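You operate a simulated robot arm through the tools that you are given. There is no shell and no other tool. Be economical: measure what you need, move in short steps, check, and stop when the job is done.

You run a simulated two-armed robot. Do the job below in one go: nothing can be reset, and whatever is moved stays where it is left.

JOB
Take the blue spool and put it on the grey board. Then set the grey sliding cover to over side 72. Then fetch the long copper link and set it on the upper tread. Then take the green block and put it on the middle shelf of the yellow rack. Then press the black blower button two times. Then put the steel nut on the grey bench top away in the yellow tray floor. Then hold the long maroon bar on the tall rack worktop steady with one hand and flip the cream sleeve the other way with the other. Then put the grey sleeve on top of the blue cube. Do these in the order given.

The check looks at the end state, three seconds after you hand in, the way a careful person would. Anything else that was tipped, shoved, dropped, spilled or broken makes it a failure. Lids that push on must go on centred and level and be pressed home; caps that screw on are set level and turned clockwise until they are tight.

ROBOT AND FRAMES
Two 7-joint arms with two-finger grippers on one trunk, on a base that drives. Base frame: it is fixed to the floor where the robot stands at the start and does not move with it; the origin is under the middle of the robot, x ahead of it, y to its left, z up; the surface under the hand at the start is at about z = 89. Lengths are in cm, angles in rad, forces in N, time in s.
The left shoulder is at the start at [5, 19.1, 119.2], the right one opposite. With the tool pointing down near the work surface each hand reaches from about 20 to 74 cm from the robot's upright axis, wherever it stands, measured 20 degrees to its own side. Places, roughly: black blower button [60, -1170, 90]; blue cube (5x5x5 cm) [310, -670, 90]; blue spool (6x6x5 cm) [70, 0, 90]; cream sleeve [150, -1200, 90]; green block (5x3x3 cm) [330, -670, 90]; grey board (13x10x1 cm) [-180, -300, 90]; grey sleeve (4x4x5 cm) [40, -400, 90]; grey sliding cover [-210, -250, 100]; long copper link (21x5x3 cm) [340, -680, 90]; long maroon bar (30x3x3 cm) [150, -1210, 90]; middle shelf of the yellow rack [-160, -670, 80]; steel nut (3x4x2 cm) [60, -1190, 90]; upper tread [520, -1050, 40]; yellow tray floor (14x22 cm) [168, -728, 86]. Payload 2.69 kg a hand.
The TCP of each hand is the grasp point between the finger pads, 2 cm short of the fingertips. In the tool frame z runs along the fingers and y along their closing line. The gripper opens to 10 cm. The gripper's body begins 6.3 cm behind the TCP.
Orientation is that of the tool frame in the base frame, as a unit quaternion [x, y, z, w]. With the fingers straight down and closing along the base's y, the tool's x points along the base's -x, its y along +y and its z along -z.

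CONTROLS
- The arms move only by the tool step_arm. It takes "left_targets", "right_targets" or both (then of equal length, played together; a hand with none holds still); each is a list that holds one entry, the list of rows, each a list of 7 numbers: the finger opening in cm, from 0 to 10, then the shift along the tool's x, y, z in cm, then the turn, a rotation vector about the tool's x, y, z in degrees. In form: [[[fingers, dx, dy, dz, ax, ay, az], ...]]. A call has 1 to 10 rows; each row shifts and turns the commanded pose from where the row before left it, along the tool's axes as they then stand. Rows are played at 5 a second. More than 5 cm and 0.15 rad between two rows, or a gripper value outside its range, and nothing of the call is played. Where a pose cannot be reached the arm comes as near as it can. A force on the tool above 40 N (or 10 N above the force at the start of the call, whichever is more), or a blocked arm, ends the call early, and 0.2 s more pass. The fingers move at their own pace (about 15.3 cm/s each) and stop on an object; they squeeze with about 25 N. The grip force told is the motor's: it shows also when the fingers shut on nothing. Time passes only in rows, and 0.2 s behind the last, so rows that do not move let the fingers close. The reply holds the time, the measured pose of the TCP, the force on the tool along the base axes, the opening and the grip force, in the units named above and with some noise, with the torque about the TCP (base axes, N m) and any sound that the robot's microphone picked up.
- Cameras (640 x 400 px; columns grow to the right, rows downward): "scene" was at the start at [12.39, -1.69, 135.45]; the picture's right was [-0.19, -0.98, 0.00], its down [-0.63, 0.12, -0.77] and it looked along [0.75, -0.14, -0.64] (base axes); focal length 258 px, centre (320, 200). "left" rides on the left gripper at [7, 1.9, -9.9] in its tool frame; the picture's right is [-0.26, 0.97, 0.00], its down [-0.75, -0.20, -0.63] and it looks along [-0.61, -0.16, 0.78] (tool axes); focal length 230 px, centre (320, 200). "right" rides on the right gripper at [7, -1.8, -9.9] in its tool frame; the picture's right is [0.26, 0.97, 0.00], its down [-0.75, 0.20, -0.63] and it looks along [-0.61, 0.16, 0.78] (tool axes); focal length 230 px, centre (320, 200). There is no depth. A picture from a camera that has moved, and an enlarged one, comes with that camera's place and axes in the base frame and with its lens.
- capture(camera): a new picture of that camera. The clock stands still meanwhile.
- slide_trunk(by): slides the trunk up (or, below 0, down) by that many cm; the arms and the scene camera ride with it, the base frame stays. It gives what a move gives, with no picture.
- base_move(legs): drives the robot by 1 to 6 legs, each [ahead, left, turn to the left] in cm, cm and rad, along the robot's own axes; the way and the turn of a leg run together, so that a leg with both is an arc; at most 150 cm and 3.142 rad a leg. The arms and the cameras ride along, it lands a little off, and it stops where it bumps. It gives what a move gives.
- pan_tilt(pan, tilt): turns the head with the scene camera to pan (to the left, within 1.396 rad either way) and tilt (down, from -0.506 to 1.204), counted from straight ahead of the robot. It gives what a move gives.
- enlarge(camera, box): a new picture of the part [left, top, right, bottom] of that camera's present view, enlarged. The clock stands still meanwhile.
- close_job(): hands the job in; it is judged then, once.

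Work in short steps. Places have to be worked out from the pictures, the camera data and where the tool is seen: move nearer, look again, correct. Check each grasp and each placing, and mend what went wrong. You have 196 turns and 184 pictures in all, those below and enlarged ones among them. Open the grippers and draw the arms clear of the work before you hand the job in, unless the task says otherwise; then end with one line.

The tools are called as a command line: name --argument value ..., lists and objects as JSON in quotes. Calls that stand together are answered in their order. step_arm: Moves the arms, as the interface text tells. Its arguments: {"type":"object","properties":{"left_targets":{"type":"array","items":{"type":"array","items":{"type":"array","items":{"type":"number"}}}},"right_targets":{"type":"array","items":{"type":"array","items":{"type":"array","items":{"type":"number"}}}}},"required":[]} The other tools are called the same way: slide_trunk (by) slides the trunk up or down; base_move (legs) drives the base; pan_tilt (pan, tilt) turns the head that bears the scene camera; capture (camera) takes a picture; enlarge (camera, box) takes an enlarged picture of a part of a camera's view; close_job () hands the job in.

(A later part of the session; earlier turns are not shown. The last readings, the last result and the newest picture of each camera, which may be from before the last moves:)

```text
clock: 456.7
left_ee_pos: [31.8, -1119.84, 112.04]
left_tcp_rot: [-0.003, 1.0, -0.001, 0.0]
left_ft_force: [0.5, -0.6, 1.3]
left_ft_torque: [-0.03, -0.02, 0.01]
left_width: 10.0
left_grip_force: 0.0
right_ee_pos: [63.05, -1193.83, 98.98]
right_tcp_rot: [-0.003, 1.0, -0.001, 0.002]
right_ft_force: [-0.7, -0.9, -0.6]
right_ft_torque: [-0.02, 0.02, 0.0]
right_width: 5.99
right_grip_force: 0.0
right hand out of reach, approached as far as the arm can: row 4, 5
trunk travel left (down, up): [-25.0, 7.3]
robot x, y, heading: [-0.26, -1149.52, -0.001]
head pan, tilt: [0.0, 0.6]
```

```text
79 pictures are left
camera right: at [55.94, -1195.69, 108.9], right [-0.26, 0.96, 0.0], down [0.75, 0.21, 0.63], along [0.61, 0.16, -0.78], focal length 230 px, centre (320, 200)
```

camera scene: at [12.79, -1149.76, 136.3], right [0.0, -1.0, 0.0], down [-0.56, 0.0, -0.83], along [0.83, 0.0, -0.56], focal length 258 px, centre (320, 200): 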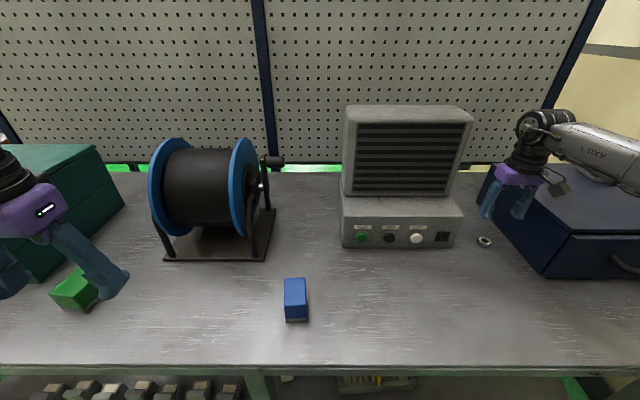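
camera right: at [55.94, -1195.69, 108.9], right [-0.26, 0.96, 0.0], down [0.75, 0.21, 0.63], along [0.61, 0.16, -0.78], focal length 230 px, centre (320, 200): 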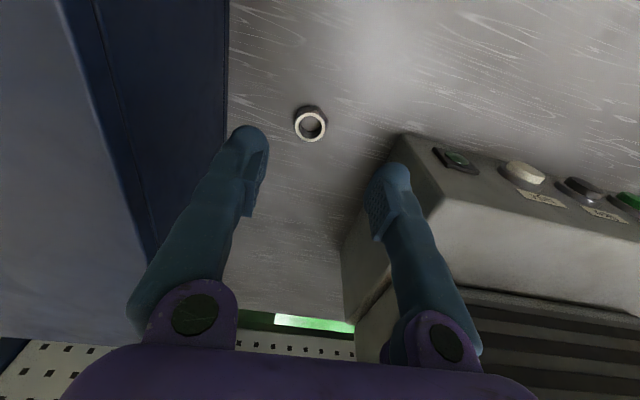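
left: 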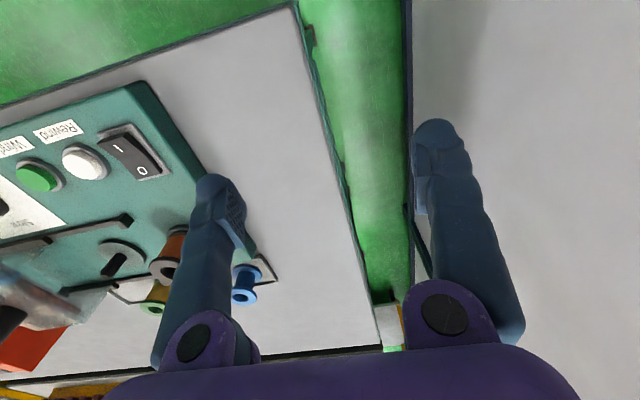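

Slightly short of reach; I drive 2 cm forward and continue down over the nut.

base_move --legs '[[2, 0, 0]]'

step_arm --right_targets '[[[6, 0, -0.6, 3, 0, 0, 0], [6, 0, 0, 3, 0, 0, 0]]]'

enlarge --camera "right" --box '[200, 60, 440, 230]'

capture --camera "scene"

```text
clock: 457.5
left_ee_pos: [33.94, -1119.87, 112.01]
left_tcp_rot: [-0.001, 1.0, -0.001, 0.0]
left_ft_force: [0.2, -0.2, -0.7]
left_ft_torque: [-0.01, 0.03, 0.0]
left_width: 9.99
left_grip_force: 0.1
right_ee_pos: [64.89, -1193.75, 98.83]
right_tcp_rot: [-0.002, 1.0, -0.001, 0.0]
right_ft_force: [0.4, -0.5, -0.4]
right_ft_torque: [0.01, 0.02, 0.0]
right_width: 6.02
right_grip_force: 0.1
trunk travel left (down, up): [-25.0, 7.3]
robot x, y, heading: [1.97, -1149.67, 0.003]
head pan, tilt: [0.0, 0.6]
```

```text
clock: 458.1
left_ee_pos: [33.87, -1119.92, 112.03]
left_tcp_rot: [-0.002, 1.0, -0.001, 0.001]
left_ft_force: [0.8, -0.2, 0.5]
left_ft_torque: [0.01, 0.01, 0.0]
left_width: 10.01
left_grip_force: 0.0
right_ee_pos: [64.82, -1194.01, 94.82]
right_tcp_rot: [-0.001, 1.0, -0.002, 0.001]
right_ft_force: [-0.5, -0.4, 0.3]
right_ft_torque: [0.0, 0.01, -0.02]
right_width: 6.01
right_grip_force: 0.1
right hand out of reach, approached as far as the arm can: row 1
trunk travel left (down, up): [-25.0, 7.3]
robot x, y, heading: [1.86, -1149.65, 0.002]
head pan, tilt: [0.0, 0.6]
```

```text
2.35 times, centred on (320, 145) of right
camera zoom: at [57.8, -1195.85, 104.82], right [-0.26, 0.97, 0.0], down [0.75, 0.2, 0.63], along [0.61, 0.16, -0.78], focal length 541 px, centre (320, 329)
```

zoom: 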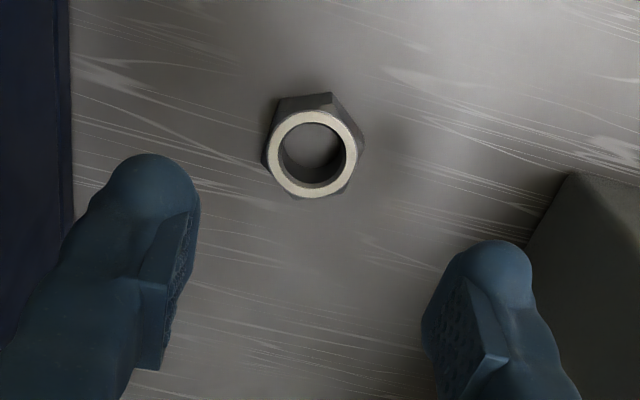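

```text
77 pictures are left
camera scene: at [14.85, -1149.79, 136.29], right [0.0, -1.0, 0.0], down [-0.57, 0.0, -0.82], along [0.82, 0.0, -0.57], focal length 258 px, centre (320, 200)
```

scene: 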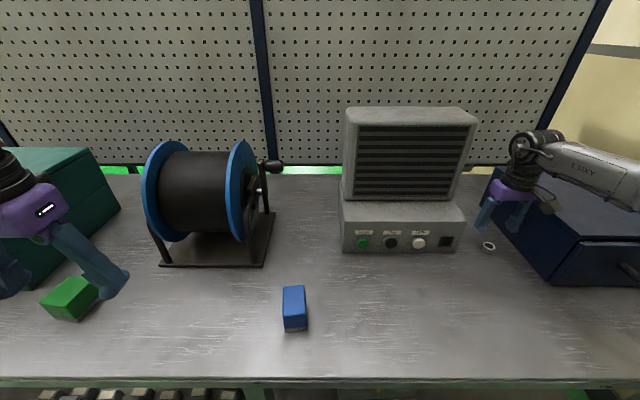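

The nut centre is (64.1, -1194.4). I correct, lower to z ≈ 88.2 and grip.

step_arm --right_targets '[[[6, 0.6, -0.4, 2, 0, 0, 0], [6, 0, 0, 2.5, 0, 0, 0], [6, 0, 0, 1.5, 0, 0, 0], [6, 0, 0, 0.5, 0, 0, 0], [6, 0, 0, 0, 0, 0, 0]]]'

enlarge --camera "right" --box '[200, 60, 440, 230]'

```text
clock: 459.3
left_ee_pos: [33.73, -1119.81, 112.13]
left_tcp_rot: [-0.001, 1.0, -0.001, -0.001]
left_ft_force: [-0.1, 0.0, 0.4]
left_ft_torque: [-0.02, 0.01, -0.02]
left_width: 10.01
left_grip_force: 0.0
right_ee_pos: [64.15, -1194.29, 90.75]
right_tcp_rot: [-0.002, 1.0, -0.001, 0.002]
right_ft_force: [-0.6, -0.3, -1.0]
right_ft_torque: [0.04, -0.02, -0.02]
right_width: 6.0
right_grip_force: 0.0
right hand out of reach, approached as far as the arm can: row 2, 3
trunk travel left (down, up): [-25.0, 7.3]
robot x, y, heading: [1.71, -1149.7, 0.003]
head pan, tilt: [0.0, 0.6]
```

```text
2.35 times, centred on (320, 145) of right
camera zoom: at [57.11, -1196.13, 100.83], right [-0.26, 0.97, 0.0], down [0.75, 0.21, 0.63], along [0.61, 0.16, -0.78], focal length 541 px, centre (320, 329)
```

zoom: 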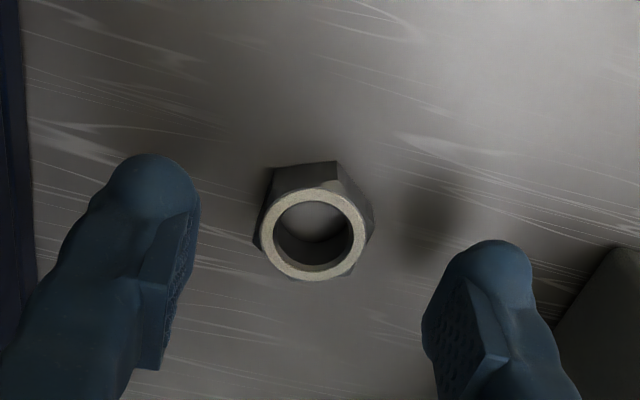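

The reach is limiting; I lower the trunk 2.4 cm instead, which takes the hand straight down.

slide_trunk --by -2.4

enlarge --camera "right" --box '[200, 60, 440, 230]'

```text
clock: 460.0
left_ee_pos: [33.85, -1119.85, 109.73]
left_tcp_rot: [-0.001, 1.0, 0.0, 0.0]
left_ft_force: [0.1, -0.1, -0.2]
left_ft_torque: [-0.01, -0.02, -0.02]
left_width: 10.01
left_grip_force: 0.1
right_ee_pos: [64.18, -1194.3, 88.5]
right_tcp_rot: [-0.001, 1.0, -0.002, 0.002]
right_ft_force: [-0.3, 0.4, 1.0]
right_ft_torque: [-0.05, -0.01, 0.01]
right_width: 6.01
right_grip_force: 0.0
trunk travel left (down, up): [-22.6, 9.7]
robot x, y, heading: [1.44, -1149.54, 0.002]
head pan, tilt: [0.0, 0.6]
```

```text
2.35 times, centred on (320, 145) of right
camera zoom: at [57.08, -1196.12, 98.44], right [-0.26, 0.97, 0.0], down [0.75, 0.21, 0.63], along [0.61, 0.16, -0.78], focal length 541 px, centre (320, 329)
```

zoom: 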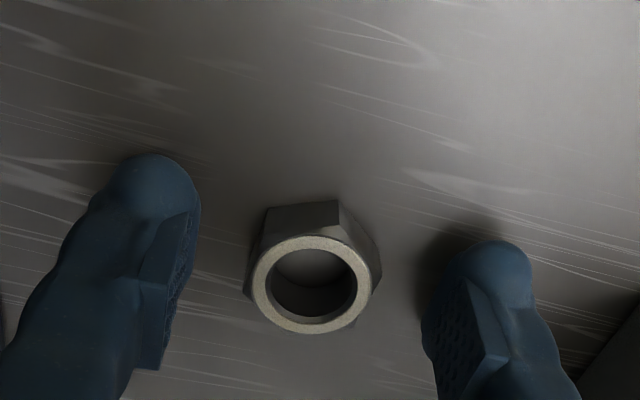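

Centred. Closing on the nut and lifting.

step_arm --right_targets '[[[1.5, 0, 0, 0, 0, 0, 0], [1.5, 0, 0, 0, 0, 0, 0], [1.5, 0, 0, 0, 0, 0, 0], [1.5, 0, 0, -3, 0, 0, 0], [1.5, 0, 0, -4, 0, 0, 0], [1.5, 0, 0, -4, 0, 0, 0]]]'

enlarge --camera "right" --box '[200, 60, 440, 230]'

```text
clock: 461.4
left_ee_pos: [33.83, -1119.89, 109.59]
left_tcp_rot: [-0.002, 1.0, -0.001, 0.0]
left_ft_force: [-0.2, -0.4, 0.9]
left_ft_torque: [0.0, -0.03, -0.03]
left_width: 9.99
left_grip_force: 0.1
right_ee_pos: [64.1, -1194.17, 99.57]
right_tcp_rot: [-0.002, 1.0, -0.002, 0.002]
right_ft_force: [-0.5, -1.1, -0.4]
right_ft_torque: [0.01, -0.02, -0.02]
right_width: 2.91
right_grip_force: 24.9
trunk travel left (down, up): [-22.6, 9.7]
robot x, y, heading: [1.58, -1149.55, 0.002]
head pan, tilt: [0.0, 0.6]
```

```text
2.35 times, centred on (320, 145) of right
camera zoom: at [57.07, -1196.03, 109.51], right [-0.26, 0.97, -0.01], down [0.75, 0.21, 0.63], along [0.61, 0.16, -0.78], focal length 541 px, centre (320, 329)
```

zoom: 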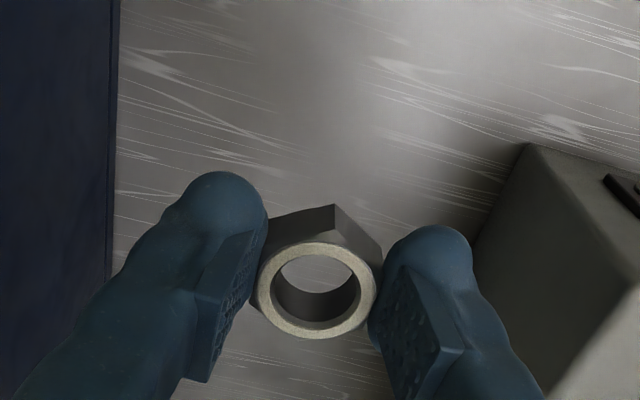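

The nut is held (2.9 cm). I draw in, raise, and start the drive back north along the aisle toward the yellow tray.

step_arm --right_targets '[[[1.5, 2, 0, -4, 0, 0, 0], [1.5, 4, 0, -3, 0, 0, 0], [1.5, 4.8, 0, 0, 0, 0, 0], [1.5, 4.5, 2, 0, 0, 0, 0], [1.5, 4, 3, 0, 0, 0, 0], [1.5, 2, 4, 0, 0, 0, 0], [1.5, 0, 4.5, 0, 0, 0, 0], [1.5, 0, 4.5, 0, 0, 0, 0], [1.5, 0, 4, 0, 0, 0, 0]]]'

base_move --legs '[[-50, 0, 0], [0, 148, 0], [0, 148, 0], [0, 148, 0], [0, 148, 0], [0, 30, 0]]'

```text
clock: 463.4
left_ee_pos: [33.87, -1119.73, 109.64]
left_tcp_rot: [-0.002, 1.0, -0.001, 0.0]
left_ft_force: [0.4, 0.1, 0.9]
left_ft_torque: [-0.02, 0.0, -0.01]
left_width: 9.99
left_grip_force: 0.0
right_ee_pos: [42.81, -1172.13, 106.25]
right_tcp_rot: [-0.001, 1.0, -0.003, 0.001]
right_ft_force: [0.4, 0.6, -0.6]
right_ft_torque: [-0.02, 0.0, 0.0]
right_width: 2.92
right_grip_force: 25.0
trunk travel left (down, up): [-22.6, 9.7]
robot x, y, heading: [1.78, -1149.69, 0.006]
head pan, tilt: [0.0, 0.6]
```

```text
clock: 520.1
left_ee_pos: [-15.15, -498.66, 109.65]
left_tcp_rot: [-0.001, 1.0, -0.002, 0.001]
left_ft_force: [1.2, 0.3, -0.1]
left_ft_torque: [-0.02, 0.01, 0.0]
left_width: 10.01
left_grip_force: 0.0
right_ee_pos: [-6.43, -551.19, 106.32]
right_tcp_rot: [0.0, 1.0, -0.002, 0.001]
right_ft_force: [0.2, 0.9, -0.2]
right_ft_torque: [0.0, -0.01, 0.0]
right_width: 2.89
right_grip_force: 24.6
trunk travel left (down, up): [-22.6, 9.7]
robot x, y, heading: [-47.21, -528.28, 0.005]
head pan, tilt: [0.0, 0.6]
```

Now east along the walkway to x ≈ 234, turn to face -x, and part of the way south.

base_move --legs '[[145, 0, 0], [138, 0, 0], [0, 0, 3.137], [0, 140, 0], [0, 45, 0]]'

pan_tilt --pan 0.0 --tilt 0.5

capture --camera "scene"

```text
clock: 557.1
left_ee_pos: [200.19, -740.22, 109.65]
left_tcp_rot: [1.0, -0.014, 0.0, -0.001]
left_ft_force: [0.1, 0.6, 0.2]
left_ft_torque: [0.01, -0.03, -0.01]
left_width: 10.0
left_grip_force: 0.0
right_ee_pos: [192.87, -687.59, 106.32]
right_tcp_rot: [1.0, -0.012, 0.0, -0.002]
right_ft_force: [1.1, 0.2, -0.9]
right_ft_torque: [0.02, 0.0, -0.02]
right_width: 2.9
right_grip_force: 24.7
trunk travel left (down, up): [-22.6, 9.7]
robot x, y, heading: [233.43, -711.32, 3.116]
head pan, tilt: [0.0, 0.6]
```

```text
clock: 557.7
left_ee_pos: [200.27, -740.2, 109.7]
left_tcp_rot: [1.0, -0.014, 0.0, 0.0]
left_ft_force: [-0.1, 0.1, -0.6]
left_ft_torque: [-0.02, -0.03, -0.01]
left_width: 10.0
left_grip_force: 0.1
right_ee_pos: [192.89, -687.57, 106.36]
right_tcp_rot: [1.0, -0.014, -0.001, -0.002]
right_ft_force: [-0.3, -1.6, 0.3]
right_ft_torque: [0.0, -0.02, 0.0]
right_width: 2.92
right_grip_force: 24.9
trunk travel left (down, up): [-22.6, 9.7]
robot x, y, heading: [233.13, -711.42, 3.11]
head pan, tilt: [0.0, 0.499]
```

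```text
73 pictures are left
camera scene: at [220.0, -711.06, 134.8], right [0.03, 1.0, 0.0], down [0.48, -0.01, -0.88], along [-0.88, 0.02, -0.48], focal length 258 px, centre (320, 200)
```

scene: 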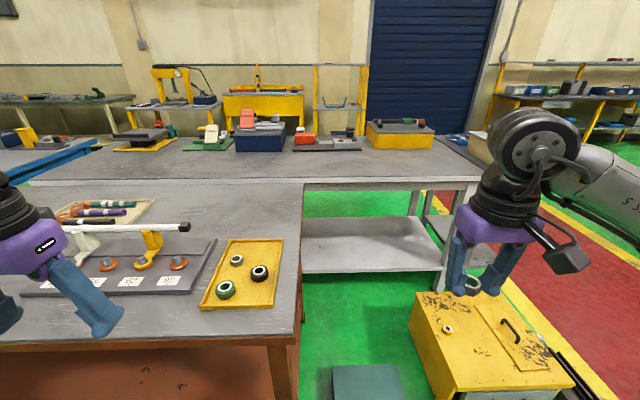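

The yellow tray spans x 156–180, y -736…-720, with three rings in it; free spot at about (160.5, -726.5). I raise the trunk a bit and drive into position.

slide_trunk --by 6

base_move --legs '[[16, 28, 0.028]]'

step_arm --right_targets '[[[1.5, -3.5, 2, 0, 0, 0, 0], [1.5, -3.5, 2, 0, 0, 0, 0], [1.5, -3.5, 2, 0, 0, 0, 0]]]'

capture --camera "right"

```text
clock: 558.7
left_ee_pos: [200.28, -740.06, 115.61]
left_tcp_rot: [1.0, -0.014, 0.001, -0.001]
left_ft_force: [-0.3, 0.6, 0.2]
left_ft_torque: [0.02, 0.01, -0.05]
left_width: 9.97
left_grip_force: 0.0
right_ee_pos: [192.89, -687.56, 112.31]
right_tcp_rot: [1.0, -0.014, -0.001, -0.002]
right_ft_force: [0.1, 0.0, -1.1]
right_ft_torque: [-0.02, -0.01, 0.0]
right_width: 2.89
right_grip_force: 24.9
trunk travel left (down, up): [-28.6, 3.7]
robot x, y, heading: [233.18, -711.36, 3.11]
head pan, tilt: [0.0, 0.499]
```

```text
clock: 561.8
left_ee_pos: [184.72, -768.94, 115.61]
left_tcp_rot: [1.0, 0.003, -0.001, 0.0]
left_ft_force: [0.5, -0.4, -0.1]
left_ft_torque: [-0.01, -0.03, 0.03]
left_width: 10.02
left_grip_force: 0.0
right_ee_pos: [175.74, -716.62, 112.3]
right_tcp_rot: [1.0, 0.002, -0.001, -0.001]
right_ft_force: [0.3, -0.2, -0.2]
right_ft_torque: [0.03, -0.02, 0.03]
right_width: 2.9
right_grip_force: 25.0
trunk travel left (down, up): [-28.6, 3.7]
robot x, y, heading: [216.77, -738.9, -3.138]
head pan, tilt: [0.0, 0.499]
```

```text
clock: 562.6
left_ee_pos: [184.77, -769.09, 115.68]
left_tcp_rot: [1.0, 0.003, 0.001, -0.001]
left_ft_force: [-1.1, -0.1, -1.4]
left_ft_torque: [-0.01, 0.03, -0.04]
left_width: 10.01
left_grip_force: 0.0
right_ee_pos: [165.23, -722.91, 112.24]
right_tcp_rot: [1.0, 0.003, -0.001, -0.003]
right_ft_force: [-1.0, -0.8, -0.8]
right_ft_torque: [0.01, -0.03, 0.01]
right_width: 2.89
right_grip_force: 25.0
trunk travel left (down, up): [-28.6, 3.7]
robot x, y, heading: [217.02, -739.1, -3.135]
head pan, tilt: [0.0, 0.499]
```

```text
72 pictures are left
camera right: at [172.06, -720.93, 122.25], right [0.26, -0.96, -0.01], down [-0.75, -0.21, 0.63], along [-0.61, -0.16, -0.78], focal length 230 px, centre (320, 200)
```

right: 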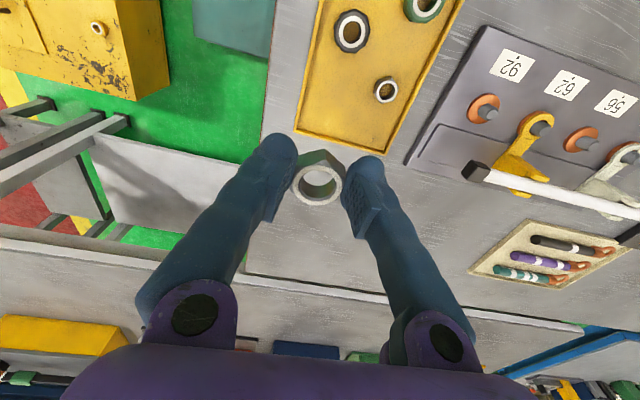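

Free spot chosen: (162, -726.7). I go there and down to z ≈ 92.

step_arm --right_targets '[[[1.5, -3.2, 3.7, 0, 0, 0, 0], [1.5, 0, 0, 5, 0, 0, 0], [1.5, 0, 0, 5, 0, 0, 0], [1.5, 0, 0, 5, 0, 0, 0], [1.5, 0, 0, 4, 0, 0, 0]]]'

capture --camera "right"

```text
clock: 563.8
left_ee_pos: [184.9, -768.9, 115.66]
left_tcp_rot: [1.0, 0.003, 0.0, -0.001]
left_ft_force: [0.3, 0.0, 0.6]
left_ft_torque: [-0.04, 0.03, -0.02]
left_width: 10.0
left_grip_force: 0.0
right_ee_pos: [162.1, -726.45, 93.2]
right_tcp_rot: [1.0, 0.003, -0.001, -0.001]
right_ft_force: [0.4, 0.3, -1.4]
right_ft_torque: [0.0, -0.02, 0.0]
right_width: 2.86
right_grip_force: 25.2
trunk travel left (down, up): [-28.6, 3.7]
robot x, y, heading: [216.59, -739.04, -3.138]
head pan, tilt: [0.0, 0.499]
```

```text
71 pictures are left
camera right: at [168.9, -724.5, 103.22], right [0.26, -0.96, 0.0], down [-0.75, -0.21, 0.63], along [-0.61, -0.16, -0.78], focal length 230 px, centre (320, 200)
```

right: 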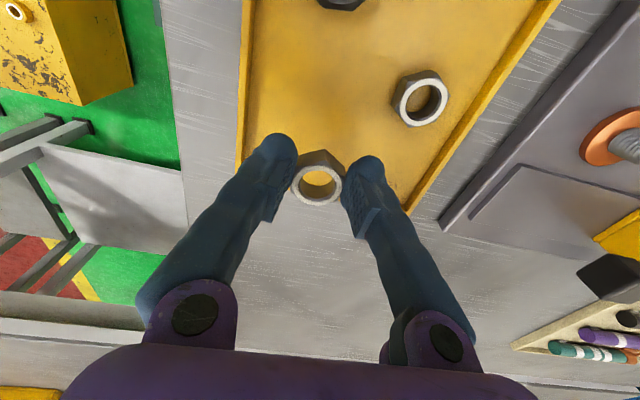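

Over the tray, clear of the other rings. Lowering to contact.

step_arm --right_targets '[[[1.5, 0, 0, 2, 0, 0, 0], [1.5, 0, 0, 1.5, 0, 0, 0], [1.5, 0, 0, 0.4, 0, 0, 0], [1.5, 0, 0, 0.3, 0, 0, 0], [1.5, 0, 0, 0.25, 0, 0, 0], [1.5, 0, 0, 0.25, 0, 0, 0], [1.5, 0, 0, 0.25, 0, 0, 0], [1.5, 0, 0, 0, 0, 0, 0]]]'

```text
clock: 565.6
left_ee_pos: [184.87, -768.9, 115.75]
left_tcp_rot: [1.0, 0.003, -0.002, 0.0]
left_ft_force: [-0.2, 0.1, 0.7]
left_ft_torque: [-0.02, 0.05, 0.0]
left_width: 10.0
left_grip_force: 0.0
right_ee_pos: [162.06, -726.33, 88.68]
right_tcp_rot: [1.0, 0.002, -0.003, -0.002]
right_ft_force: [-2.0, 2.6, 21.5]
right_ft_torque: [0.04, 0.02, -0.06]
right_width: 2.9
right_grip_force: 24.7
trunk travel left (down, up): [-28.6, 3.7]
robot x, y, heading: [216.74, -739.28, -3.138]
head pan, tilt: [0.0, 0.499]
```

Contact. I ease, release and lift off.

step_arm --right_targets '[[[1.5, 0, 0, -0.25, 0, 0, 0], [4.6, 0, 0, 0, 0, 0, 0], [4.6, 0, 0, 0, 0, 0, 0], [4.6, 0, 0, -2, 0, 0, 0], [4.6, 0, 0, -5, 0, 0, 0], [4.6, 0, 0, -5, 0, 0, 0], [4.6, 0, 0, -5, 0, 0, 0], [4.6, 2, 0, -4, 0, 0, 0]]]'

capture --camera "right"

```text
clock: 567.4
left_ee_pos: [184.89, -768.97, 115.77]
left_tcp_rot: [1.0, 0.003, -0.001, -0.001]
left_ft_force: [0.2, -0.2, -0.3]
left_ft_torque: [-0.01, 0.02, -0.02]
left_width: 10.0
left_grip_force: 0.1
right_ee_pos: [164.24, -726.43, 109.91]
right_tcp_rot: [1.0, 0.002, -0.002, -0.002]
right_ft_force: [0.3, 0.3, 0.7]
right_ft_torque: [0.01, -0.05, -0.02]
right_width: 4.62
right_grip_force: 0.0
trunk travel left (down, up): [-28.6, 3.7]
robot x, y, heading: [216.72, -739.09, -3.138]
head pan, tilt: [0.0, 0.499]
```

```text
70 pictures are left
camera right: at [171.14, -724.53, 119.75], right [0.26, -0.96, 0.0], down [-0.75, -0.21, 0.63], along [-0.61, -0.16, -0.78], focal length 230 px, centre (320, 200)
```

right: 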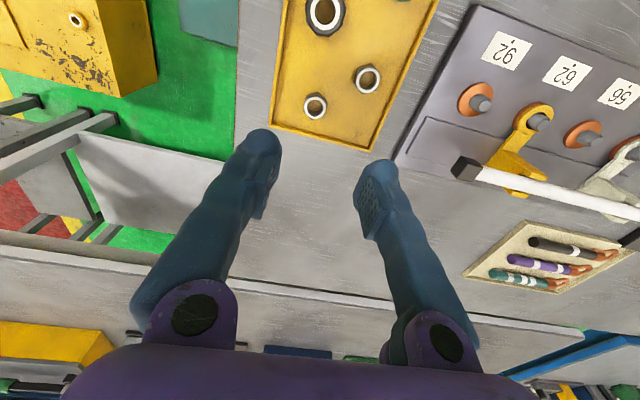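

The nut lies in the tray. Next the tall rack worktop at (150, -1205): I draw in, back off and go south along the table's east side.

step_arm --right_targets '[[[6, 4.5, 0, -1, 0, 0, 0], [6, 4.5, -2, -1, 0, 0, 0]]]'

base_move --legs '[[-20, 0, 0], [0, 148, 0], [0, 148, 0], [0, 110, 0]]'

pan_tilt --pan 0.5 --tilt 0.35

capture --camera "scene"

```text
refused: row 2 steps farther than a row can; nothing moved
```

```text
clock: 604.0
left_ee_pos: [207.55, -1176.05, 115.57]
left_tcp_rot: [1.0, 0.004, 0.001, -0.001]
left_ft_force: [-0.1, 0.5, -0.3]
left_ft_torque: [0.02, 0.01, 0.0]
left_width: 10.0
left_grip_force: 0.0
right_ee_pos: [186.54, -1133.56, 109.63]
right_tcp_rot: [1.0, 0.004, -0.001, -0.001]
right_ft_force: [-1.3, -0.1, -0.7]
right_ft_torque: [0.04, 0.01, 0.01]
right_width: 4.58
right_grip_force: 0.1
trunk travel left (down, up): [-28.6, 3.7]
robot x, y, heading: [238.93, -1145.98, -3.134]
head pan, tilt: [0.0, 0.499]
```

```text
clock: 605.0
left_ee_pos: [207.46, -1176.0, 115.69]
left_tcp_rot: [1.0, 0.004, 0.001, 0.0]
left_ft_force: [0.0, 0.0, 0.3]
left_ft_torque: [-0.02, -0.02, 0.0]
left_width: 10.0
left_grip_force: 0.2
right_ee_pos: [186.66, -1133.48, 109.67]
right_tcp_rot: [1.0, 0.004, 0.0, -0.001]
right_ft_force: [-0.3, 0.1, 0.0]
right_ft_torque: [0.01, 0.0, -0.03]
right_width: 4.62
right_grip_force: 0.1
trunk travel left (down, up): [-28.6, 3.7]
robot x, y, heading: [238.92, -1146.02, -3.134]
head pan, tilt: [0.499, 0.351]
```

```text
69 pictures are left
camera scene: at [227.0, -1150.69, 142.17], right [-0.49, 0.87, 0.0], down [0.3, 0.17, -0.94], along [-0.82, -0.46, -0.34], focal length 258 px, centre (320, 200)
```

scene: 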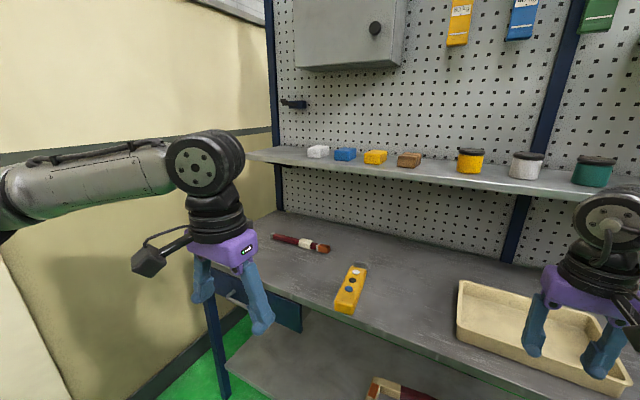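

enlarge --camera "scene" --box '[250, 215, 370, 275]'

```text
5.33 times, centred on (310, 245) of scene
camera zoom: at [227.0, -1150.69, 142.17], right [-0.49, 0.87, 0.0], down [0.3, 0.17, -0.94], along [-0.82, -0.46, -0.34], focal length 1374 px, centre (373, -40)
```

zoom: 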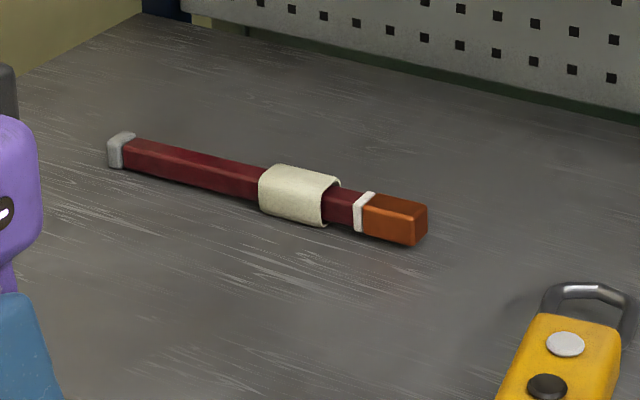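

The bar lies along y at x ≈ 147 (y -1219…-1191) with the sleeve near (147, -1202). I first draw the right hand back, then move in front of it for a close look.

step_arm --right_targets '[[[6, 4.5, 0, 0, 0, 0, 0], [6, 4.5, 0, 0, 0, 0, 0], [6, 4, 0, 0, 0, 0, 0]]]'

base_move --legs '[[0, 57, -0.006], [24, 0, 0]]'

pan_tilt --pan 0.0 --tilt 0.6

capture --camera "scene"

```text
clock: 605.8
left_ee_pos: [207.53, -1176.0, 115.8]
left_tcp_rot: [1.0, 0.004, -0.001, -0.001]
left_ft_force: [0.3, -0.1, 0.0]
left_ft_torque: [0.01, 0.0, 0.0]
left_width: 10.01
left_grip_force: 0.1
right_ee_pos: [199.71, -1133.3, 109.77]
right_tcp_rot: [1.0, 0.004, -0.001, -0.002]
right_ft_force: [1.2, -0.4, -0.1]
right_ft_torque: [-0.01, 0.01, -0.01]
right_width: 6.0
right_grip_force: 0.1
trunk travel left (down, up): [-28.6, 3.7]
robot x, y, heading: [239.1, -1145.96, -3.138]
head pan, tilt: [0.499, 0.351]
```

```text
clock: 612.6
left_ee_pos: [183.55, -1232.9, 115.73]
left_tcp_rot: [1.0, 0.001, 0.0, -0.001]
left_ft_force: [0.9, -0.5, 0.4]
left_ft_torque: [-0.01, -0.01, 0.0]
left_width: 9.99
left_grip_force: 0.0
right_ee_pos: [176.09, -1190.01, 109.83]
right_tcp_rot: [1.0, 0.002, -0.001, -0.002]
right_ft_force: [-0.8, -0.7, -0.2]
right_ft_torque: [-0.02, 0.0, -0.03]
right_width: 5.99
right_grip_force: 0.0
trunk travel left (down, up): [-28.6, 3.7]
robot x, y, heading: [215.87, -1202.63, -3.136]
head pan, tilt: [0.499, 0.351]
```

```text
clock: 613.6
left_ee_pos: [183.66, -1232.87, 115.71]
left_tcp_rot: [1.0, 0.0, 0.0, -0.001]
left_ft_force: [-0.2, 0.1, -0.3]
left_ft_torque: [0.01, 0.02, 0.01]
left_width: 10.04
left_grip_force: 0.1
right_ee_pos: [176.16, -1190.15, 109.67]
right_tcp_rot: [1.0, 0.002, 0.0, -0.002]
right_ft_force: [-0.4, -0.2, -0.8]
right_ft_torque: [0.01, -0.01, 0.04]
right_width: 6.03
right_grip_force: 0.0
trunk travel left (down, up): [-28.6, 3.7]
robot x, y, heading: [215.54, -1202.85, -3.144]
head pan, tilt: [0.0, 0.6]
```

```text
67 pictures are left
camera scene: at [202.73, -1203.22, 139.89], right [0.0, 1.0, 0.0], down [0.56, 0.0, -0.83], along [-0.83, 0.0, -0.56], focal length 258 px, centre (320, 200)
```

scene: 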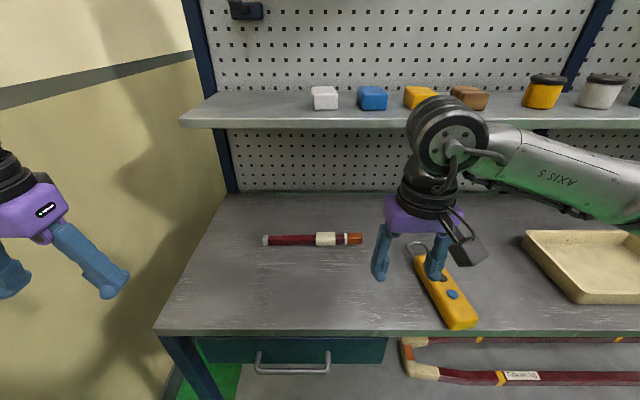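

enlarge --camera "scene" --box '[252, 215, 380, 265]'

enlarge --camera "right" --box '[240, 120, 560, 320]'

```text
5.00 times, centred on (316, 240) of scene
camera zoom: at [202.73, -1203.22, 139.89], right [0.0, 1.0, 0.0], down [0.56, 0.0, -0.83], along [-0.83, 0.0, -0.56], focal length 1288 px, centre (340, 0)
```

zoom: 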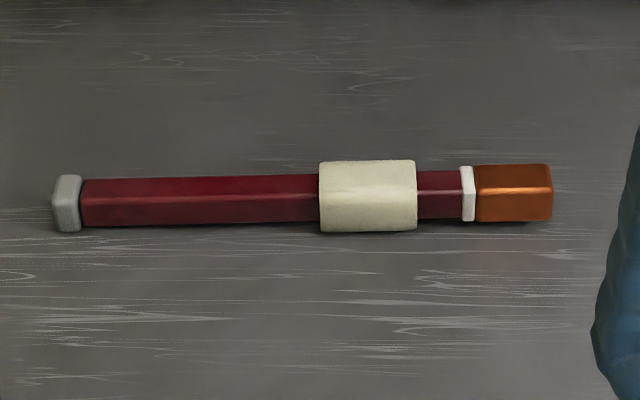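

```text
2.00 times, centred on (400, 220) of right
camera zoom: at [182.99, -1188.28, 119.7], right [0.26, -0.97, 0.0], down [-0.75, -0.2, 0.63], along [-0.61, -0.16, -0.78], focal length 460 px, centre (160, 160)
```

zoom: 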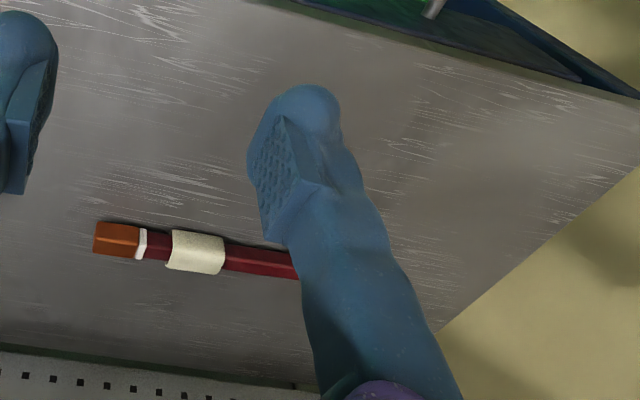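

The cream sleeve is a tube sliding on the bar between the grey cap and the white collar; it now sits toward the copper end, so "the other way" is toward the grey cap. Right hand will hold the copper end, left hand will slide the sleeve. I drive a bit nearer and yaw both hands 90° at height.

base_move --legs '[[11, 0, 0]]'

step_arm --left_targets '[[[8, 0, 0, 0, 0, 0, 8.5], [8, 0, 0, 0, 0, 0, 8.5], [8, 0, 0, 0, 0, 0, 8.5], [8, 0, 0, 0, 0, 0, 8.5], [8, 0, 0, 0, 0, 0, 8.5], [8, 0, 0, 0, 0, 0, 8.5], [8, 0, 0, 0, 0, 0, 8.5], [8, 0, 0, 0, 0, 0, 8.5], [8, 0, 0, 0, 0, 0, 8.5], [8, 0, 0, 0, 0, 0, 8.5]]]' --right_targets '[[[7, 0, 0, 0, 0, 0, -8.5], [7, 0, 0, 0, 0, 0, -8.5], [7, 0, 0, 0, 0, 0, -8.5], [7, 0, 0, 0, 0, 0, -8.5], [7, 0, 0, 0, 0, 0, -8.5], [7, 0, 0, 0, 0, 0, -8.5], [7, 0, 0, 0, 0, 0, -8.5], [7, 0, 0, 0, 0, 0, -8.5], [7, 0, 0, 0, 0, 0, -8.5], [7, 0, 0, 0, 0, 0, -8.5]]]'

capture --camera "scene"

```text
clock: 614.8
left_ee_pos: [175.73, -1232.9, 115.6]
left_tcp_rot: [1.0, 0.002, 0.0, -0.001]
left_ft_force: [0.9, -0.1, 0.7]
left_ft_torque: [-0.01, 0.02, 0.02]
left_width: 10.0
left_grip_force: 0.1
right_ee_pos: [168.24, -1190.05, 109.76]
right_tcp_rot: [1.0, 0.001, -0.002, -0.001]
right_ft_force: [0.4, -0.2, 0.1]
right_ft_torque: [-0.04, 0.02, 0.01]
right_width: 6.02
right_grip_force: 0.1
trunk travel left (down, up): [-28.6, 3.7]
robot x, y, heading: [208.04, -1203.24, -3.14]
head pan, tilt: [0.0, 0.6]
stopped in leg 1: the robot was blocked; the commanded pose is now the measured one
```

```text
clock: 617.0
left_ee_pos: [175.62, -1232.86, 115.69]
left_tcp_rot: [0.738, -0.675, -0.001, 0.001]
left_ft_force: [0.0, 0.7, -0.6]
left_ft_torque: [-0.01, 0.05, 0.0]
left_width: 7.99
left_grip_force: 0.0
right_ee_pos: [172.29, -1191.16, 110.11]
right_tcp_rot: [0.742, 0.67, -0.001, -0.007]
right_ft_force: [1.6, 0.5, 0.7]
right_ft_torque: [-0.01, 0.07, -0.02]
right_width: 7.0
right_grip_force: 0.1
right hand out of reach, approached as far as the arm can: row 9, 10
trunk travel left (down, up): [-28.6, 3.7]
robot x, y, heading: [207.95, -1203.17, -3.138]
head pan, tilt: [0.0, 0.6]
```

```text
64 pictures are left
camera scene: at [194.83, -1203.17, 139.92], right [0.0, 1.0, 0.0], down [0.56, 0.0, -0.83], along [-0.83, 0.0, -0.56], focal length 258 px, centre (320, 200)
```

scene: 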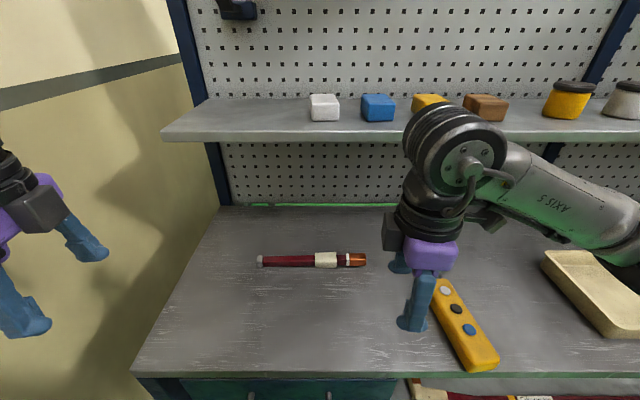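

The right hand's yaw stops at 84°, good enough. I lower it to z ≈ 94 first (to pass under the shelf) and move it forward over the bar's copper end.

step_arm --right_targets '[[[7, 0, 0, 4, 0, 0, 0], [7, 0, 0, 4, 0, 0, 0], [7, 0, 0, 4, 0, 0, 0], [7, 0, 0, 4, 0, 0, 0], [7, -0.8, -4.3, 0, 0, 0, 0], [7, -0.8, -4.3, 0, 0, 0, 0], [7, -0.8, -4.3, 0, 0, 0, 0], [7, -0.8, -4.3, 0, 0, 0, 0], [7, -0.8, -4.3, 0, 0, 0, 0], [7, -0.8, -4.3, 0, 0, 0, 0]]]'

capture --camera "scene"

capture --camera "right"

```text
clock: 619.2
left_ee_pos: [175.53, -1232.93, 115.59]
left_tcp_rot: [0.739, -0.674, 0.001, -0.002]
left_ft_force: [0.0, 0.3, -0.3]
left_ft_torque: [-0.02, -0.01, 0.01]
left_width: 7.98
left_grip_force: 0.1
right_ee_pos: [173.14, -1192.19, 96.39]
right_tcp_rot: [0.736, 0.676, 0.0, -0.002]
right_ft_force: [-1.3, -0.8, -0.5]
right_ft_torque: [-0.04, -0.01, 0.0]
right_width: 7.01
right_grip_force: 0.1
right hand out of reach, approached as far as the arm can: row 1, 5, 6, 7, 8, 9, 10
trunk travel left (down, up): [-28.6, 3.7]
robot x, y, heading: [207.45, -1203.14, -3.138]
head pan, tilt: [0.0, 0.6]
```

```text
63 pictures are left
camera scene: at [194.61, -1203.22, 139.89], right [0.0, 1.0, 0.0], down [0.56, 0.0, -0.83], along [-0.83, 0.0, -0.56], focal length 258 px, centre (320, 200)
```

scene: 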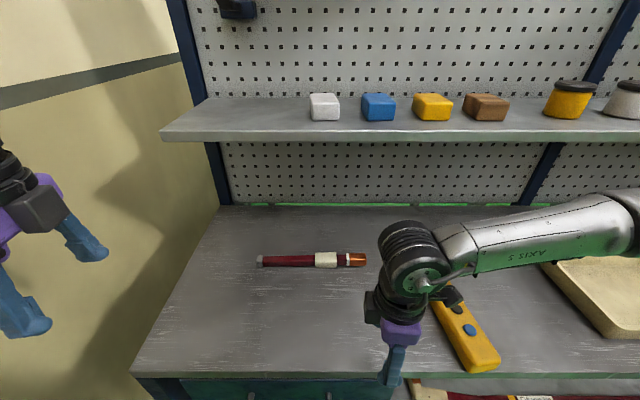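

```text
62 pictures are left
camera right: at [171.67, -1185.15, 106.34], right [0.98, 0.17, 0.0], down [0.14, -0.77, 0.63], along [0.11, -0.62, -0.78], focal length 230 px, centre (320, 200)
```

right: 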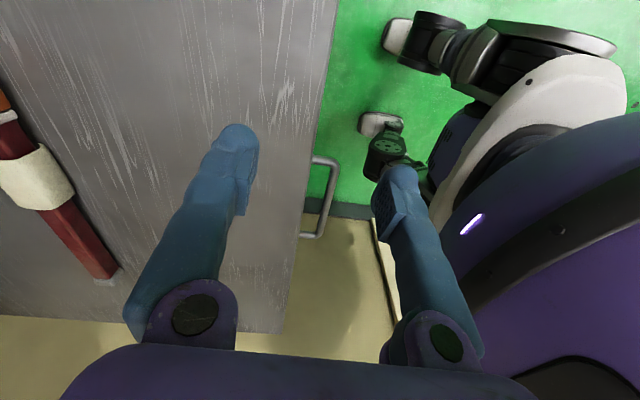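

With this yaw the right wrist cannot reach forward. I turn the right hand the other way (to +90°) and bring the left hand back to plain orientation: it will take the sleeve by its two ends instead.

step_arm --left_targets '[[[8, 0, 0, 0, 0, 0, -8.5], [8, 0, 0, 0, 0, 0, -8.5], [8, 0, 0, 0, 0, 0, -8.5], [8, 0, 0, 0, 0, 0, -8.5], [8, 0, 0, 0, 0, 0, -8.5], [8, 0, 0, 0, 0, 0, -8.5], [8, 0, 0, 0, 0, 0, -8.5], [8, 0, 0, 0, 0, 0, -8.5], [8, 0, 0, 0, 0, 0, -8.5], [8, 0, 0, 0, 0, 0, -8.5]]]' --right_targets '[[[7, 0, 0, -1.5, 0, 0, 8.5], [7, 0, 0, -1.5, 0, 0, 8.5], [7, 0, 0, 0, 0, 0, 8.5], [7, 0, 0, 0, 0, 0, 8.5], [7, 0, 0, 0, 0, 0, 8.5], [7, 0, 0, 0, 0, 0, 8.5], [7, 0, 0, 0, 0, 0, 8.5], [7, 0, 0, 0, 0, 0, 8.5], [7, 0, 0, 0, 0, 0, 8.5], [7, 0, 0, 0, 0, 0, 8.5]]]'

step_arm --right_targets '[[[7, 0, 0, 0, 0, 0, 8.5], [7, 0, 0, 0, 0, 0, 8.5], [7, 0, 0, 0, 0, 0, 8.5], [7, 0, 0, 0, 0, 0, 8.5], [7, 0, 0, 0, 0, 0, 8.5], [7, 0, 0, 0, 0, 0, 8.5], [7, 0, 0, 0, 0, 0, 8.5], [7, 0, 0, 0, 0, 0, 8.5], [7, 0, 0, 0, 0, 0, 8.5], [7, 0, 0, 0, 0, 0, 8.5]]]'

```text
clock: 621.4
left_ee_pos: [175.52, -1232.83, 115.55]
left_tcp_rot: [1.0, 0.003, 0.002, -0.001]
left_ft_force: [0.9, 0.6, 0.5]
left_ft_torque: [0.0, 0.06, 0.01]
left_width: 8.02
left_grip_force: 0.1
right_ee_pos: [173.02, -1192.25, 99.31]
right_tcp_rot: [1.0, -0.002, -0.001, -0.002]
right_ft_force: [0.7, -0.2, -0.9]
right_ft_torque: [0.0, 0.0, -0.01]
right_width: 6.99
right_grip_force: 0.1
trunk travel left (down, up): [-28.6, 3.7]
robot x, y, heading: [206.99, -1203.49, -3.143]
head pan, tilt: [0.0, 0.6]
```

```text
clock: 623.6
left_ee_pos: [175.49, -1232.91, 115.64]
left_tcp_rot: [1.0, 0.002, 0.001, 0.0]
left_ft_force: [0.0, 0.3, 0.4]
left_ft_torque: [-0.01, 0.01, 0.0]
left_width: 8.02
left_grip_force: 0.1
right_ee_pos: [173.1, -1192.18, 99.36]
right_tcp_rot: [0.736, -0.676, -0.001, -0.002]
right_ft_force: [-0.4, 0.7, 0.1]
right_ft_torque: [-0.02, -0.01, -0.01]
right_width: 7.02
right_grip_force: 0.2
trunk travel left (down, up): [-28.6, 3.7]
robot x, y, heading: [207.62, -1203.12, -3.138]
head pan, tilt: [0.0, 0.6]
```

Yaw is at 85° this way without limits. Now I lean the wrist outward 34° and move forward toward the bar.

step_arm --right_targets '[[[7, 0, 0, 0, 0, 0, 4.5], [7, 0, 0, 0, 0, 8.5, 0], [7, 0, 0, 0, 0, 8.5, 0], [7, 0, 0, 0, 0, 8.5, 0], [7, 0, 0, 0, 0, 8.5, 0], [7, 0, 4.5, 0, 0, 0, 0], [7, 0, 4.5, 0, 0, 0, 0], [7, 0, 4.5, 0, 0, 0, 0], [7, 0, 4.5, 0, 0, 0, 0], [7, 0, 4.5, 0, 0, 0, 0]]]'

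capture --camera "scene"

capture --camera "right"

```text
clock: 625.8
left_ee_pos: [175.42, -1232.93, 115.74]
left_tcp_rot: [1.0, 0.002, 0.001, -0.001]
left_ft_force: [0.1, 0.4, 0.9]
left_ft_torque: [0.04, -0.02, 0.0]
left_width: 8.02
left_grip_force: 0.1
right_ee_pos: [150.43, -1192.37, 99.26]
right_tcp_rot: [0.68, -0.674, 0.206, 0.205]
right_ft_force: [-0.9, 0.4, -0.2]
right_ft_torque: [-0.01, -0.01, 0.01]
right_width: 7.03
right_grip_force: 0.0
trunk travel left (down, up): [-28.6, 3.7]
robot x, y, heading: [207.37, -1202.94, -3.14]
head pan, tilt: [0.0, 0.6]
```

```text
61 pictures are left
camera scene: at [194.53, -1203.27, 139.88], right [0.0, 1.0, 0.0], down [0.57, 0.0, -0.82], along [-0.82, 0.0, -0.57], focal length 258 px, centre (320, 200)
```

scene: 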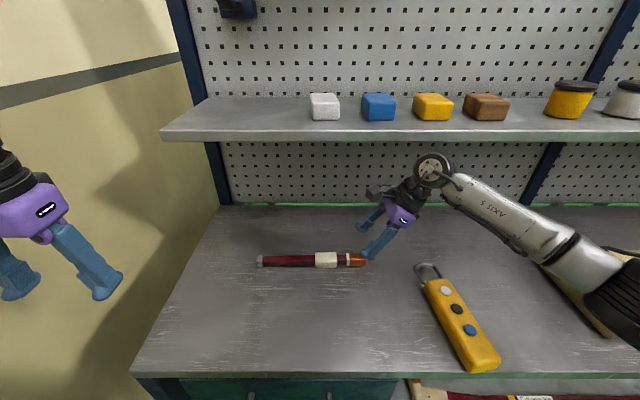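

```text
60 pictures are left
camera right: at [152.27, -1192.65, 111.48], right [-0.96, -0.22, 0.14], down [-0.21, 0.97, 0.11], along [-0.16, 0.07, -0.98], focal length 230 px, centre (320, 200)
```

right: 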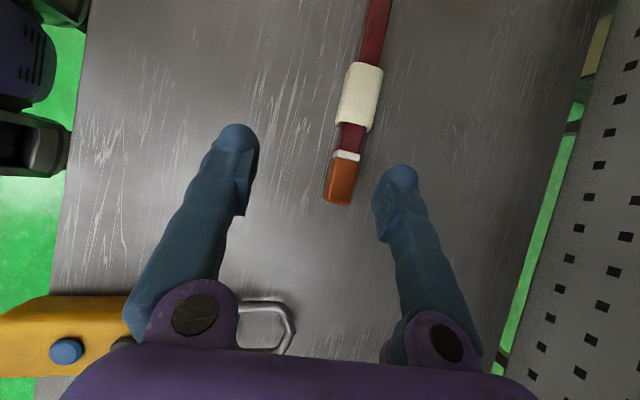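

Good view: bar at x = 146.9, copper end at y -1191.3…-1195.7. I centre the right hand on it and lower to z ≈ 89.

step_arm --right_targets '[[[6, 0, 3.5, 0, 0, 0, 0], [6, -1.6, 0, 3.0, 0, 0, 0], [6, -1.6, 0, 3.0, 0, 0, 0], [6, -1.5, 0, 2.8, 0, 0, 0], [6, -0.2, 0, 0.4, 0, 0, 0], [6, 0, 0, 0, 0, 0, 0]]]'

capture --camera "right"

enlarge --camera "scene" --box '[260, 190, 420, 290]'

```text
clock: 627.2
left_ee_pos: [175.4, -1232.92, 115.73]
left_tcp_rot: [1.0, 0.002, 0.0, -0.001]
left_ft_force: [0.9, -0.3, 0.5]
left_ft_torque: [-0.02, 0.01, 0.0]
left_width: 7.99
left_grip_force: 0.1
right_ee_pos: [147.03, -1193.5, 89.02]
right_tcp_rot: [0.68, -0.674, 0.206, 0.205]
right_ft_force: [-0.2, -1.3, 0.0]
right_ft_torque: [0.03, -0.01, 0.0]
right_width: 6.02
right_grip_force: 0.0
trunk travel left (down, up): [-28.6, 3.7]
robot x, y, heading: [207.48, -1202.96, -3.14]
head pan, tilt: [0.0, 0.6]
```

```text
59 pictures are left
camera right: at [148.85, -1193.83, 101.24], right [-0.96, -0.22, 0.14], down [-0.21, 0.97, 0.11], along [-0.16, 0.07, -0.98], focal length 230 px, centre (320, 200)
```

right: 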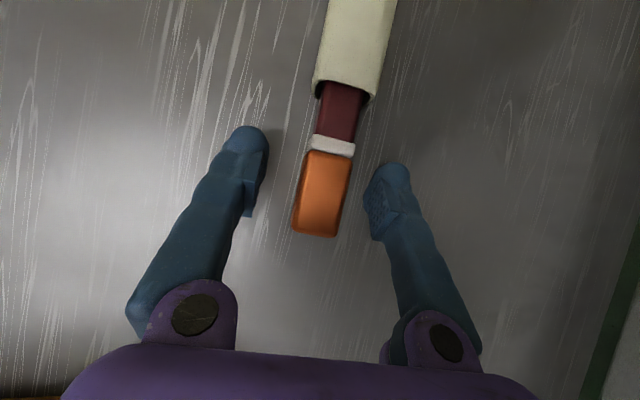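

```text
4.00 times, centred on (340, 240) of scene
camera zoom: at [194.61, -1203.21, 139.89], right [0.0, 1.0, 0.0], down [0.56, 0.0, -0.83], along [-0.83, 0.0, -0.56], focal length 1030 px, centre (240, 40)
```

zoom: 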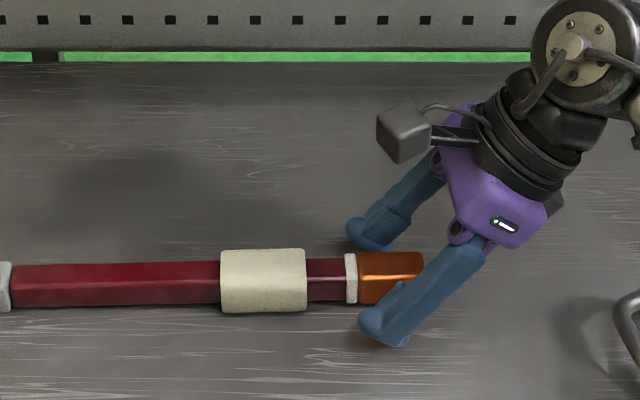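

The copper end is between the fingers. I lower 0.4 cm and close to hold the bar.

step_arm --right_targets '[[[6, -0.25, 0, 0.35, 0, 0, 0], [1, 0, 0, 0, 0, 0, 0], [1, 0, 0, 0, 0, 0, 0], [1, 0, 0, 0, 0, 0, 0]]]'

enlarge --camera "scene" --box '[240, 190, 400, 290]'

```text
clock: 628.2
left_ee_pos: [175.47, -1232.87, 115.77]
left_tcp_rot: [1.0, 0.001, 0.002, -0.001]
left_ft_force: [0.3, 0.1, -0.4]
left_ft_torque: [-0.01, 0.01, 0.02]
left_width: 8.01
left_grip_force: 0.2
right_ee_pos: [147.17, -1193.54, 88.64]
right_tcp_rot: [0.679, -0.674, 0.205, 0.205]
right_ft_force: [-1.2, 0.1, 0.6]
right_ft_torque: [-0.04, -0.05, -0.06]
right_width: 2.51
right_grip_force: 24.7
trunk travel left (down, up): [-28.6, 3.7]
robot x, y, heading: [207.48, -1203.47, -3.138]
head pan, tilt: [0.0, 0.6]
```

```text
4.00 times, centred on (320, 240) of scene
camera zoom: at [194.61, -1203.22, 139.89], right [0.0, 1.0, 0.0], down [0.56, 0.0, -0.83], along [-0.83, 0.0, -0.56], focal length 1030 px, centre (320, 40)
```

zoom: 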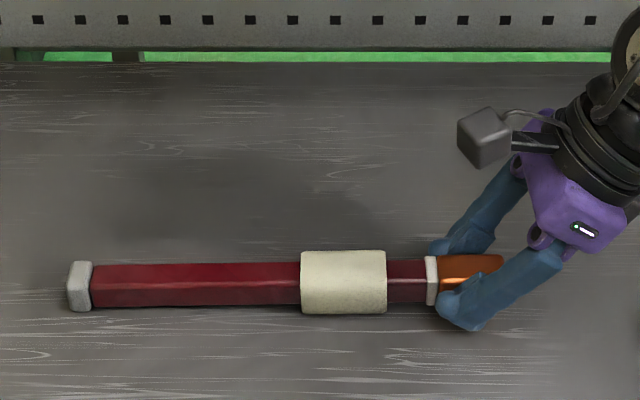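

The bar is held (2.5 cm). Now the left hand: I give it the mirror pose (yaw -90°, lean outward) so it can grip the sleeve crosswise.

step_arm --left_targets '[[[8, 0, 0, 0, 0, 0, -8.5], [8, 0, 0, 0, 0, 0, -8.5], [8, 0, 0, 0, 0, 0, -8.5], [8, 0, 0, 0, 0, 0, -8.5], [8, 0, 0, 0, 0, 0, -8.5], [8, 0, 0, 0, 0, 0, -8.5], [8, 0, 0, 0, 0, 0, -8.5], [8, 0, 0, 0, 0, 0, -8.5], [8, 0, 0, 0, 0, 0, -8.5], [8, 0, 0, 0, 0, 0, -8.5]]]'

step_arm --left_targets '[[[8, 0, 0, 0, 0, 0, -5], [8, 0, 0, 0, 0, 8.5, 0], [8, 0, 0, 0, 0, 8.5, 0], [8, 0, 0, 0, 0, 8.5, 0], [8, 0, 0, 0, 0, 8.5, 0], [8, 1.8, 0, 3.9, 0, 0, 0], [8, 1.8, 0, 3.9, 0, 0, 0], [8, 1.8, 0, 3.9, 0, 0, 0], [8, 1.8, 0, 3.9, 0, 0, 0], [8, 1.8, 0, 3.9, 0, 0, 0]]]'

capture --camera "scene"

```text
clock: 630.4
left_ee_pos: [175.42, -1232.93, 115.67]
left_tcp_rot: [0.735, 0.678, 0.0, 0.0]
left_ft_force: [-0.3, 0.5, 0.9]
left_ft_torque: [0.01, 0.02, 0.03]
left_width: 8.0
left_grip_force: 0.1
right_ee_pos: [147.07, -1193.48, 88.63]
right_tcp_rot: [0.68, -0.673, 0.206, 0.206]
right_ft_force: [-0.3, 0.3, 1.0]
right_ft_torque: [-0.08, -0.03, -0.13]
right_width: 2.53
right_grip_force: 24.8
trunk travel left (down, up): [-28.6, 3.7]
robot x, y, heading: [207.28, -1203.09, -3.138]
head pan, tilt: [0.0, 0.6]
```

```text
clock: 632.6
left_ee_pos: [175.53, -1214.25, 104.46]
left_tcp_rot: [0.674, 0.677, 0.207, -0.208]
left_ft_force: [0.8, 0.3, 1.2]
left_ft_torque: [0.02, -0.03, -0.02]
left_width: 8.0
left_grip_force: 0.1
right_ee_pos: [147.14, -1193.52, 88.63]
right_tcp_rot: [0.68, -0.673, 0.207, 0.205]
right_ft_force: [0.4, 0.1, -0.9]
right_ft_torque: [0.07, -0.05, 0.01]
right_width: 2.5
right_grip_force: 24.7
trunk travel left (down, up): [-28.6, 3.7]
robot x, y, heading: [207.44, -1203.24, -3.141]
head pan, tilt: [0.0, 0.6]
```

```text
56 pictures are left
camera scene: at [194.58, -1203.18, 139.89], right [0.0, 1.0, 0.0], down [0.57, 0.0, -0.82], along [-0.82, 0.0, -0.57], focal length 258 px, centre (320, 200)
```

scene: 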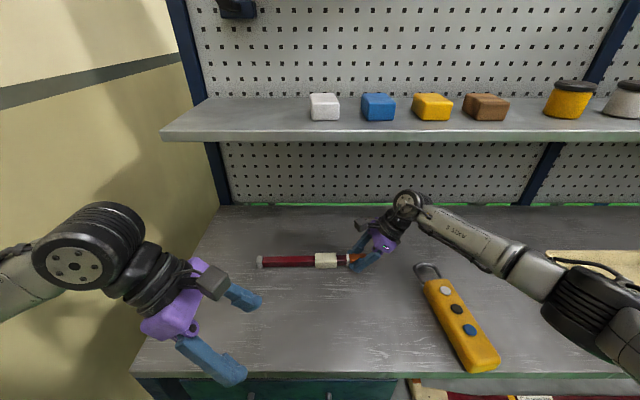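

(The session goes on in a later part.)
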